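You operate a simulated robot arm through the tools that you are given. There is no shell and no other tool. Be economical: measure what you need, move in short steps, check, and stop when the job is done.

Carry out the task below with a simulated robot arm. There is one attempt and no reset: what you move stays moved.

Task
Take the red cup from the top of the prep table and leave it on the orange lamp filter.

It is judged by the outcome, as a careful person would: the job done as asked, and still so three seconds after it is handed in. It fails if anything else is knocked over, pushed out of place, dropped, spilled or broken.

Robot
A 6-joint arm with a two-finger parallel gripper, fixed in place. Base frame: the origin is at the foot of the arm, x ahead of it, y to its left, z up; the work surface is at about z = 78. Lengths are in cm, angles in degrees, forces in N, time in s.
With the tool pointing down near the work surface it reaches from about 26 to 68 cm from the base axis. Its first joint turns from -66.0 to 66.0 degrees. Payload 2.9 kg.
Tool frame: the origin (TCP) lies between the finger pads and is the grasp point; the fingertips stand 3 cm ahead of it; z points along the fingers, y is the line along which they close. Largest opening 11 cm; finger width 2, thickness 1; the body of the gripper, 4.8 by 11.2 cm, starts 5.5 cm behind the TCP.
Orientation is that of the tool frame in the base frame, as a unit quaternion [w, x, y, z]. With the fingers straight down and closing along the base's y, the tool's x points along the base's -x, its y along +y and its z along -z.

Tools
- The arm moves only by the tool step_arm. Its argument "motion" is a list of rows, each an object of numbers (a shift or turn left out is 0, a gripper value left out holds the last): "rx", "ry", "rz": the turn, a rotation vector about the tool's x, y, z in degrees; "x", "y", "z": the shift along the tool's x, y, z in cm; "jaw": the closure, from 0 (fully open) to 1 (shut). In form: [{"rx": .., "ry": .., "rz": .., "x": .., "y": .., "z": .., "jaw": ..}, ...]. A call has 1 to 12 rows; each row shifts and turns the commanded pose from where the row before left it, along the tool's axes as they then stand. Each row takes 0.2 s and may step no farther than 5 cm and 8.6 degrees from the row before; otherwise, or with a gripper value out of range, the whole call is refused. A pose out of reach is approached as far as the arm can. The call stops where the force on the tool passes 40 N (or 10 N more than at its start, if that is more) or the arm is blocked; 0.2 s more then pass. The fingers move at their own pace (about 10.8 cm/s each) and stop on an object; they squeeze with about 42 N. The grip force told is the motor's: it shows also when the fingers shut on nothing. Time passes only in rows, and 0.2 s behind the last, so rows that do not move let the fingers close. The reply holds the time, the measured pose of the TCP, the force on the tool along the base axes, the opening and the grip force, in the units named above and with some noise.
- Cameras (640 x 400 px; columns grow to the right, rows downward): "scene" is fixed at [8.2, 48.77, 136.76]; the picture's right is [-0.20, -0.98, 0.00], its down [-0.83, 0.17, -0.54] and it looks along [0.53, -0.10, -0.84] (base axes); focal length 358 px, centre (320, 200). "wrist" rides on the gripper at [-3.6, 0, -5.7] in the tool frame; the picture's right is [0.00, -1.00, 0.00], its down [0.97, 0.00, -0.24] and it looks along [0.24, 0.00, 0.97] (tool axes); focal length 218 px, centre (320, 200). There is no depth. A picture from a camera that has moved, and an enlarged one, comes with that camera's place and axes in the base frame and with its lens. The place of the scene camera against the robot may be out by one fixed shift of up to 1.8 cm in any direction.
- snapshot(camera): a new picture of that camera. No time passes.
- zoom(camera, box): a new picture of the part [left, top, right, bottom] of that camera's present view, enlarged. No time passes.
- sign_off(): hands the job in; it is judged then, once.

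Work in short steps. Places have to be worked out from the pictures, the camera data and where the tool is seen: move nearer, look again, correct. Check each grasp and each placing, and mend what went wrong. You have 90 turns and 46 pictures in all, those below and enlarged ones among them. Open the gripper and draw the arm clear of the work before you hand the job in, unless the task says otherwise; then end with one line.

The tools are called after "Call:" as a command line: name --argument value ..., lists and objects as JSON in quotes. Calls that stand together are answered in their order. step_arm: Moves the arm, as the interface text tells. Its arguments: {"type":"object","properties":{"motion":{"type":"array"}},"required":["motion"]} The other tools are called the same way: snapshot (camera) takes a picture; zoom (camera, box) takes an enlarged picture of a part of a camera's view; sign_off () hands the job in.

At the start:

```text
clock: 0.0
tcp_pos: [28.24, 29.28, 101.43]
ee_rot: [0.0, 0.0, 1.0, 0.0]
ft_force: [0.3, 0.2, -0.3]
gripper_width: 11.0
gripper_force: 0.1
```

scene: 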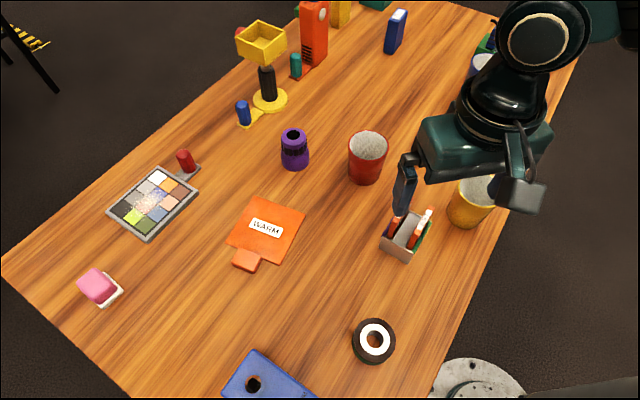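
wrist: 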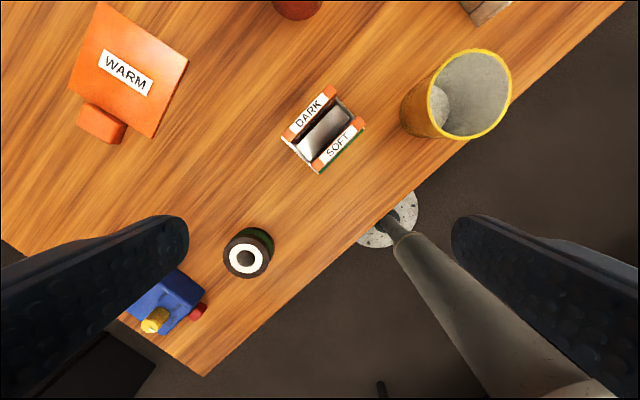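

The red cup is at roughly (49, 31) and the filter at roughly (41, 52). I'll move forward at this height so the wrist camera can see the cup better.

Call:
step_arm --motion '[{"x": -4}, {"x": -4}, {"x": -4, "y": 1}, {}]'

Call:
snapshot --camera "wrist"

Call:
zoom --camera "scene" --box '[210, 110, 450, 290]'

```text
clock: 1.0
tcp_pos: [40.35, 30.24, 101.5]
ee_rot: [0.0, 0.0, 1.0, 0.0]
ft_force: [-0.5, -0.6, -0.1]
gripper_width: 11.01
gripper_force: 0.2
```

```text
43 pictures are left
camera wrist: at [43.97, 30.18, 107.17], right [0.0, -1.0, 0.0], down [-0.97, 0.0, 0.24], along [-0.24, 0.0, -0.97], focal length 218 px, centre (320, 200)
```

wrist: 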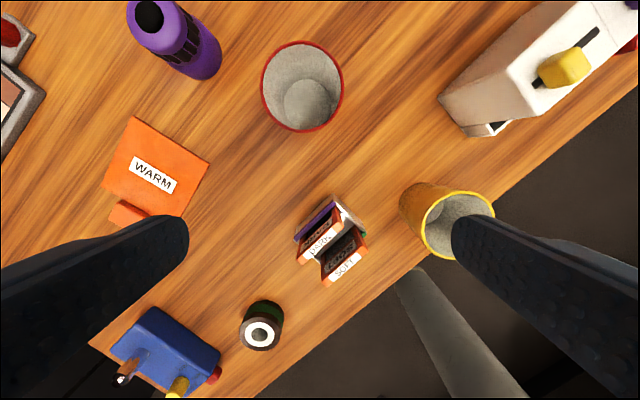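

```text
2.22 times, centred on (330, 200) of scene
camera zoom: at [8.2, 48.77, 136.76], right [-0.2, -0.98, 0.0], down [-0.83, 0.17, -0.54], along [0.53, -0.1, -0.84], focal length 796 px, centre (298, 200)
```

zoom: 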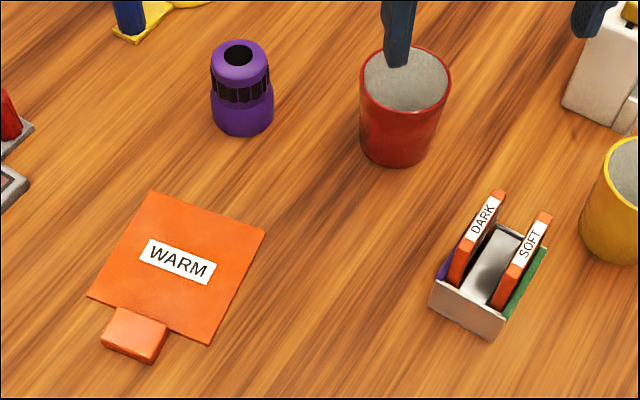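

From the wrist view, the cup is at about (48.95, 31.7), with its rim at z≈86.4 and Ø7.2. The filter plate's centre is at about (41, 51.5). I'll move above the cup and partway down.

Call:
step_arm --motion '[{"x": -4.3, "y": 0.7}, {"x": -4.3, "y": 0.75}, {"z": 4}, {"z": 3.5}, {}]'

Call:
snapshot --camera "wrist"

Call:
snapshot --camera "scene"

```text
clock: 2.2
tcp_pos: [48.85, 31.75, 93.92]
ee_rot: [0.0, 0.0, 1.0, 0.0]
ft_force: [0.4, -0.6, -0.5]
gripper_width: 10.99
gripper_force: 0.1
```

```text
41 pictures are left
camera wrist: at [52.45, 31.62, 99.58], right [0.0, -1.0, 0.0], down [-0.97, 0.0, 0.24], along [-0.24, 0.0, -0.97], focal length 218 px, centre (320, 200)
```

wrist: 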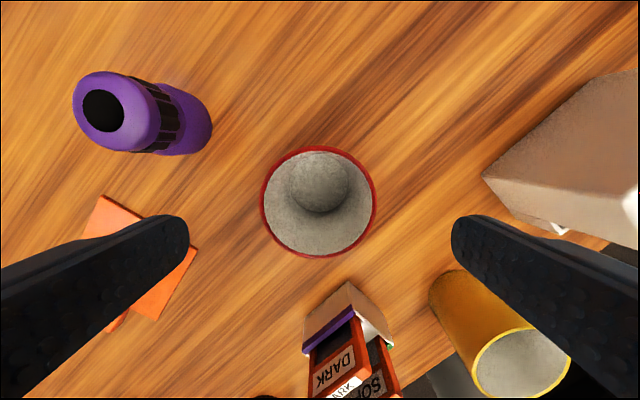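

```text
40 pictures are left
```

scene: 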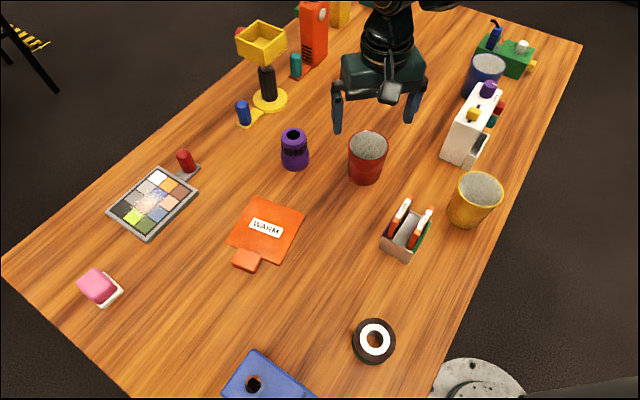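

The cup is centred between the fingers at about (49.1, 31.65), and both sides are clear. I'll descend to z≈84 and close.

Call:
step_arm --motion '[{"x": -0.2, "y": -0.1, "z": 4}, {"z": 3}, {"z": 2.9}, {}, {"jaw": 0.3}, {"jaw": 0.5}, {"jaw": 0.5}, {"jaw": 0.5}]'

Call:
snapshot --camera "scene"

```text
clock: 4.0
tcp_pos: [48.98, 31.75, 84.17]
ee_rot: [0.0, 0.0, 1.0, 0.0]
ft_force: [0.8, -0.1, 0.1]
gripper_width: 7.15
gripper_force: 42.0
```

```text
39 pictures are left
```

scene: 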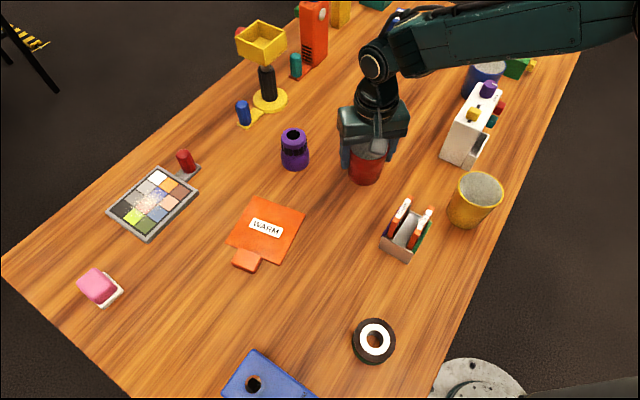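

The cup is gripped (7.15 cm opening, 42 N). I'll lift it straight up and check.

Call:
step_arm --motion '[{"z": -1.5}, {"z": -3}, {"z": -4}, {"z": -4}, {}]'

Call:
snapshot --camera "scene"

```text
clock: 5.2
tcp_pos: [48.93, 31.65, 96.6]
ee_rot: [0.0, 0.0, 1.0, -0.001]
ft_force: [0.1, 0.6, -0.2]
gripper_width: 5.54
gripper_force: 0.0
```

```text
38 pictures are left
```

scene: 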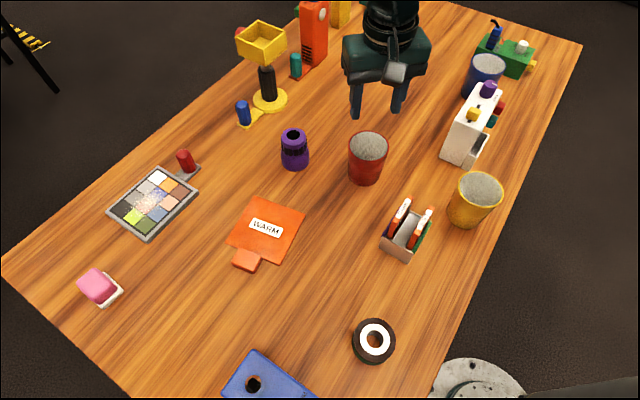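

The cup slipped out: the fingers are at 5.5 cm with no grip force, and it's still standing. I'll look closely at the cup before trying again.

Call:
zoom --camera "scene" --box '[310, 90, 430, 200]'

Call:
snapshot --camera "wrist"

```text
3.64 times, centred on (370, 145) of scene
camera zoom: at [8.2, 48.77, 136.76], right [-0.2, -0.98, 0.0], down [-0.83, 0.17, -0.54], along [0.53, -0.1, -0.84], focal length 1303 px, centre (138, 400)
```

zoom: 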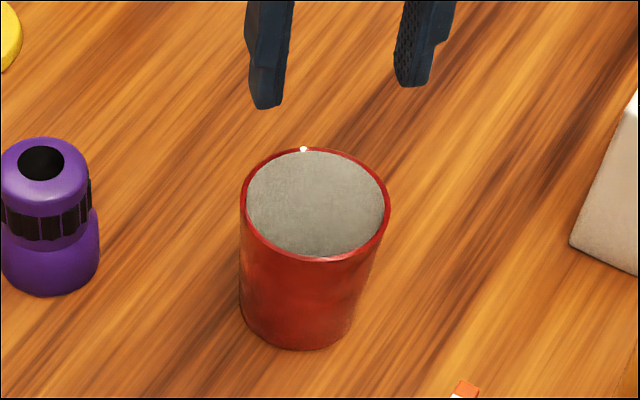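

```text
36 pictures are left
camera wrist: at [52.49, 31.58, 102.35], right [0.0, -1.0, 0.0], down [-0.97, 0.0, 0.24], along [-0.24, 0.0, -0.97], focal length 218 px, centre (320, 200)
```

wrist: 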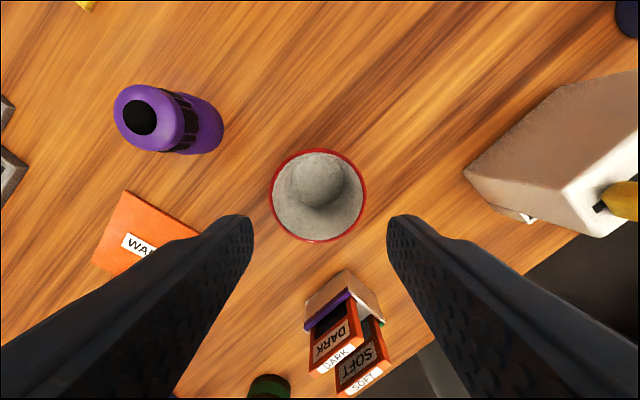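

The cup hasn't moved and is still at about (49, 31.7). I'll open, grasp deeper (z≈82), squeeze with full closure and lift slowly in small steps while watching the force.

Call:
step_arm --motion '[{"jaw": 0}, {}, {}, {"z": 4}, {"z": 4}, {"z": 4}, {"z": 2.3}, {}, {"jaw": 1}, {}, {}, {}]'

Call:
step_arm --motion '[{"z": -0.2}, {"z": -0.2}, {}]'

```text
clock: 7.8
tcp_pos: [49.18, 31.79, 82.36]
ee_rot: [0.0, 0.0, 1.0, 0.0]
ft_force: [-0.1, -0.4, 0.4]
gripper_width: 6.95
gripper_force: 41.8
```

```text
clock: 8.6
tcp_pos: [49.01, 31.65, 82.71]
ee_rot: [0.0, 0.0, 1.0, -0.001]
ft_force: [-0.7, -0.6, -0.7]
gripper_width: 6.96
gripper_force: 41.8
```

The width now follows the taper (6.95). I'll lift a little more and watch whether it grows, which would mean slipping.

Call:
step_arm --motion '[{"z": -0.4}, {"z": -0.4}, {"z": -0.4}, {}]'

Call:
zoom --camera "scene" --box '[310, 90, 430, 200]'

```text
clock: 9.6
tcp_pos: [48.96, 31.79, 84.01]
ee_rot: [0.0, 0.001, 1.0, -0.001]
ft_force: [-0.1, -0.7, -1.2]
gripper_width: 6.94
gripper_force: 42.2
```

```text
3.64 times, centred on (370, 145) of scene
camera zoom: at [8.2, 48.77, 136.76], right [-0.2, -0.98, 0.0], down [-0.83, 0.17, -0.54], along [0.53, -0.1, -0.84], focal length 1303 px, centre (138, 400)
```

zoom: 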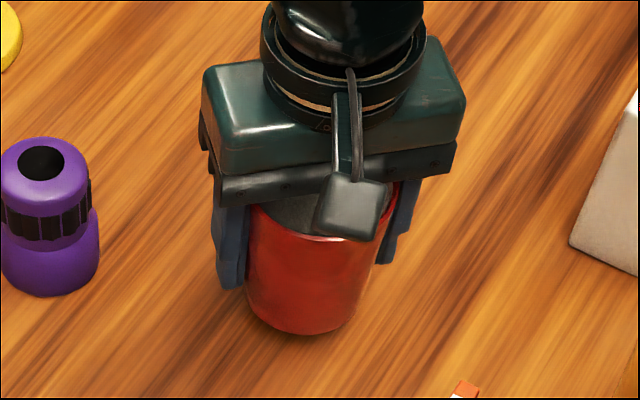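

The width is steady at 6.94 and the cup has come off the table. I'll keep lifting gently.

Call:
step_arm --motion '[{"z": -0.6}, {"z": -0.8}, {"z": -1}, {"z": -1}, {"z": -1}, {"z": -1}, {"z": -1}, {"z": -1}, {"z": -0.8}, {"z": -0.5}, {}]'

Call:
snapshot --camera "scene"

```text
clock: 12.0
tcp_pos: [49.03, 31.62, 92.58]
ee_rot: [0.0, 0.0, 1.0, 0.0]
ft_force: [0.3, -0.4, -0.9]
gripper_width: 6.94
gripper_force: 42.3
```

```text
34 pictures are left
```

scene: 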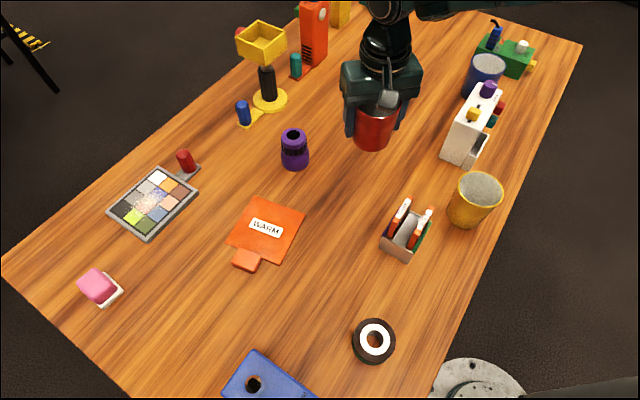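

The cup is held and well clear of the table. I'll move gently to above the filter, drawing back in x first.

Call:
step_arm --motion '[{"x": 1}, {"x": 2}, {"x": 2, "y": 1}, {"x": 2, "y": 1.85}, {"x": 1, "y": 2}, {"y": 2}, {"y": 2}, {"y": 2}, {"y": 2}, {"y": 1.5}, {"y": 1}, {}]'

Call:
snapshot --camera "scene"

Call:
snapshot --camera "wrist"

```text
clock: 14.6
tcp_pos: [41.15, 46.93, 92.52]
ee_rot: [0.0, 0.0, 1.0, 0.0]
ft_force: [0.7, -0.1, -1.5]
gripper_width: 6.95
gripper_force: 41.4
```

```text
33 pictures are left
```

scene: 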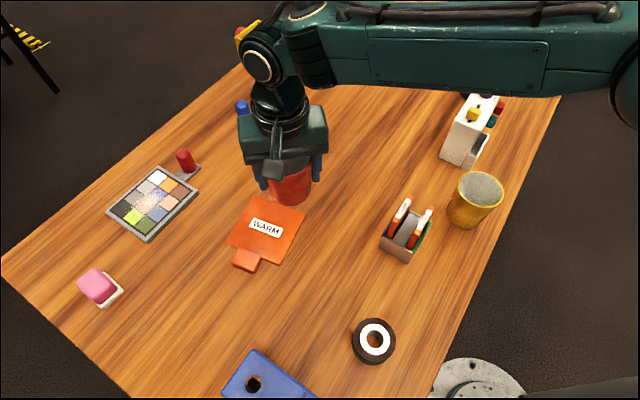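

```text
32 pictures are left
camera wrist: at [44.81, 46.89, 98.19], right [0.0, -1.0, 0.0], down [-0.97, 0.0, 0.24], along [-0.24, 0.0, -0.97], focal length 218 px, centre (320, 200)
```

wrist: 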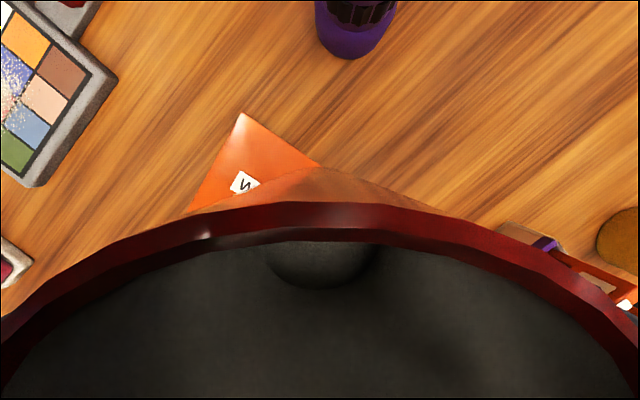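

Both views agree on the filter plate: a square of about 10.4 cm centred near (40.4, 51.8). I'll move over it and start down.

Call:
step_arm --motion '[{"x": 0.4, "y": 1}, {"x": 0.35, "y": 1.5}, {"y": 1.5}, {"y": 0.9}, {}, {"z": 1}, {"z": 1.5}, {"z": 1.5}, {"z": 1}, {}, {}]'

Call:
zoom --camera "scene" --box '[200, 130, 340, 290]'

```text
clock: 17.0
tcp_pos: [40.33, 51.87, 87.55]
ee_rot: [0.0, 0.0, 1.0, 0.0]
ft_force: [0.0, -0.4, -1.5]
gripper_width: 6.93
gripper_force: 42.4
```

```text
2.50 times, centred on (270, 210) of scene
camera zoom: at [8.2, 48.77, 136.76], right [-0.2, -0.98, 0.0], down [-0.83, 0.17, -0.54], along [0.53, -0.1, -0.84], focal length 896 px, centre (445, 175)
```

zoom: 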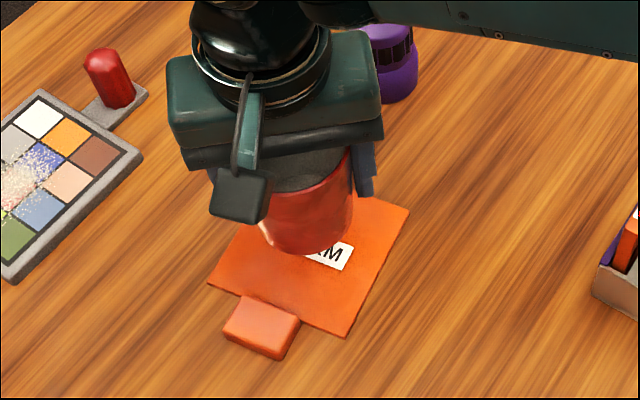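

The cup hangs upright over the plate. I'll go down slowly to just above the surface.

Call:
step_arm --motion '[{"z": 1}, {"z": 1}, {"z": 1}, {"z": 0.6}, {"z": 0.3}, {}]'

Call:
zoom --camera "scene" --box '[200, 130, 340, 290]'

```text
clock: 18.4
tcp_pos: [40.2, 51.81, 83.55]
ee_rot: [-0.001, -0.001, 1.0, 0.0]
ft_force: [-0.3, -0.2, -2.1]
gripper_width: 6.91
gripper_force: 41.4
```

```text
2.50 times, centred on (270, 210) of scene
camera zoom: at [8.2, 48.77, 136.76], right [-0.2, -0.98, 0.0], down [-0.83, 0.17, -0.54], along [0.53, -0.1, -0.84], focal length 896 px, centre (445, 175)
```

zoom: 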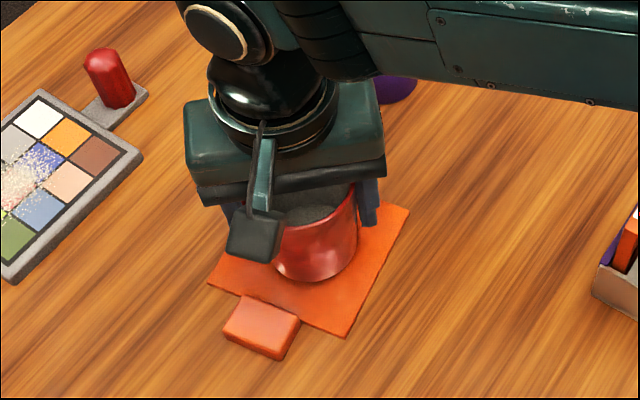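

The cup base is centred over the plate, just above it. I'll lower it in tiny steps until the force shows contact.

Call:
step_arm --motion '[{"z": 0.2}, {"z": 0.15}, {}]'

Call:
step_arm --motion '[{"z": 0.15}, {}]'

```text
clock: 19.2
tcp_pos: [40.33, 51.92, 83.3]
ee_rot: [0.0, 0.0, 1.0, 0.0]
ft_force: [0.3, -0.6, -1.4]
gripper_width: 6.92
gripper_force: 42.4
```

```text
clock: 19.8
tcp_pos: [40.28, 51.86, 83.03]
ee_rot: [0.0, 0.0, 1.0, 0.0]
ft_force: [0.2, -1.2, -1.3]
gripper_width: 6.94
gripper_force: 42.2
```

No contact yet, so I'll carry on down in small steps.

Call:
step_arm --motion '[{"z": 0.15}, {}]'

Call:
step_arm --motion '[{"z": 0.12}, {}]'

```text
clock: 20.4
tcp_pos: [40.26, 51.93, 83.05]
ee_rot: [0.0, 0.0, 1.0, 0.0]
ft_force: [-0.1, -0.1, -1.1]
gripper_width: 6.96
gripper_force: 42.0
```

```text
clock: 21.0
tcp_pos: [40.32, 51.87, 82.78]
ee_rot: [0.001, 0.0, 1.0, 0.0]
ft_force: [0.0, 0.2, -1.4]
gripper_width: 6.97
gripper_force: 41.9
```

The force still shows only the cup's weight, so I'll keep lowering.

Call:
step_arm --motion '[{"z": 0.12}, {}]'

Call:
step_arm --motion '[{"z": 0.1}, {}]'

Call:
zoom --camera "scene" --box '[230, 190, 310, 260]'

```text
clock: 21.6
tcp_pos: [40.16, 51.93, 82.73]
ee_rot: [0.0, 0.001, 1.0, 0.001]
ft_force: [-0.8, 0.0, -1.1]
gripper_width: 6.93
gripper_force: 41.5
```

```text
clock: 22.2
tcp_pos: [40.32, 52.05, 82.72]
ee_rot: [0.0, 0.0, 1.0, 0.0]
ft_force: [-1.2, -0.8, 7.0]
gripper_width: 6.93
gripper_force: 41.8
```

```text
5.71 times, centred on (270, 225) of scene
camera zoom: at [8.19, 48.76, 136.76], right [-0.2, -0.98, 0.0], down [-0.83, 0.17, -0.54], along [0.53, -0.1, -0.84], focal length 2048 px, centre (606, 57)
```

zoom: 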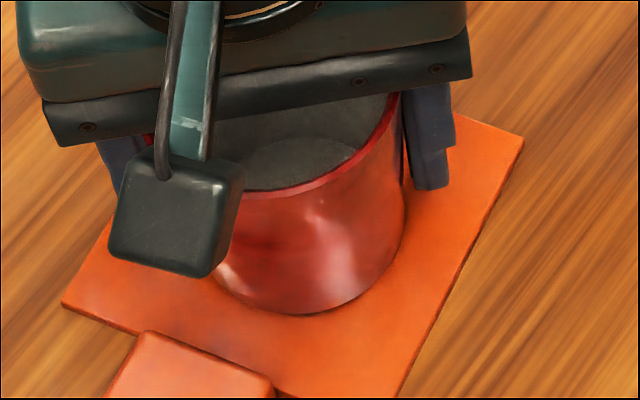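

Contact shows at +7 N, with the cup sitting within the plate. I'll release and rise straight up.

Call:
step_arm --motion '[{"jaw": 0.3}, {}, {"jaw": 0.12}, {}, {}]'

Call:
step_arm --motion '[{"z": -1}, {"z": -2}, {"z": -3}, {"z": -4}, {"z": -4}, {}]'

Call:
zoom --camera "scene" --box '[200, 130, 340, 290]'

```text
clock: 23.4
tcp_pos: [40.22, 51.93, 82.7]
ee_rot: [0.0, 0.0, 1.0, 0.0]
ft_force: [0.4, -0.9, 0.7]
gripper_width: 9.67
gripper_force: 0.0
```

```text
clock: 24.8
tcp_pos: [40.24, 51.78, 96.79]
ee_rot: [-0.001, 0.0, 1.0, 0.0]
ft_force: [0.0, 0.2, 0.0]
gripper_width: 9.67
gripper_force: 0.1
```

```text
2.50 times, centred on (270, 210) of scene
camera zoom: at [8.2, 48.77, 136.76], right [-0.2, -0.98, 0.0], down [-0.83, 0.17, -0.54], along [0.53, -0.1, -0.84], focal length 896 px, centre (445, 175)
```

zoom: 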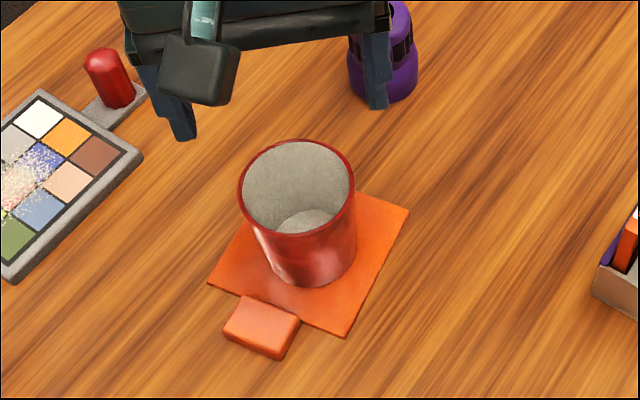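

The cup stands upright and centred on the filter, which hasn't moved. I'll draw the arm away and take one last look.

Call:
step_arm --motion '[{"z": -4, "jaw": 0}, {"y": -4}, {"y": -4}, {"y": -4, "x": 1}, {"y": -4, "x": 2}, {"y": -4, "x": 3}, {}]'

Call:
snapshot --camera "scene"

```text
clock: 26.4
tcp_pos: [34.53, 31.89, 100.49]
ee_rot: [0.0, 0.001, 1.0, 0.0]
ft_force: [0.7, 0.0, 0.3]
gripper_width: 11.0
gripper_force: 0.0
```

```text
27 pictures are left
```

scene: 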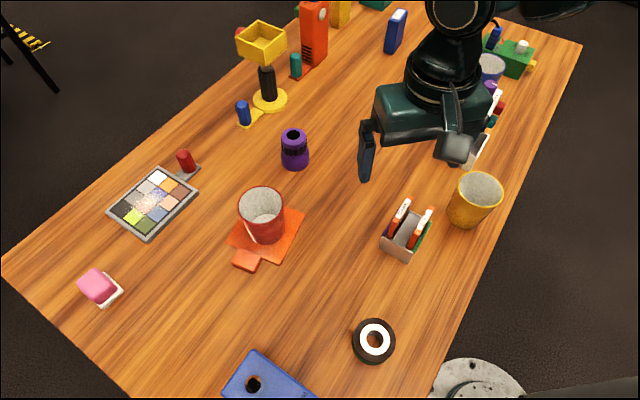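

The cup is on the filter, nothing else has been disturbed and the arm is clear, so I'm handing the job in.

Call:
sign_off

```text
The job is handed in.
```

The red cup is standing upright on the orange lamp filter and nothing else was moved; my first grip slipped off as I lifted, but the cup stayed standing and the second grip held.
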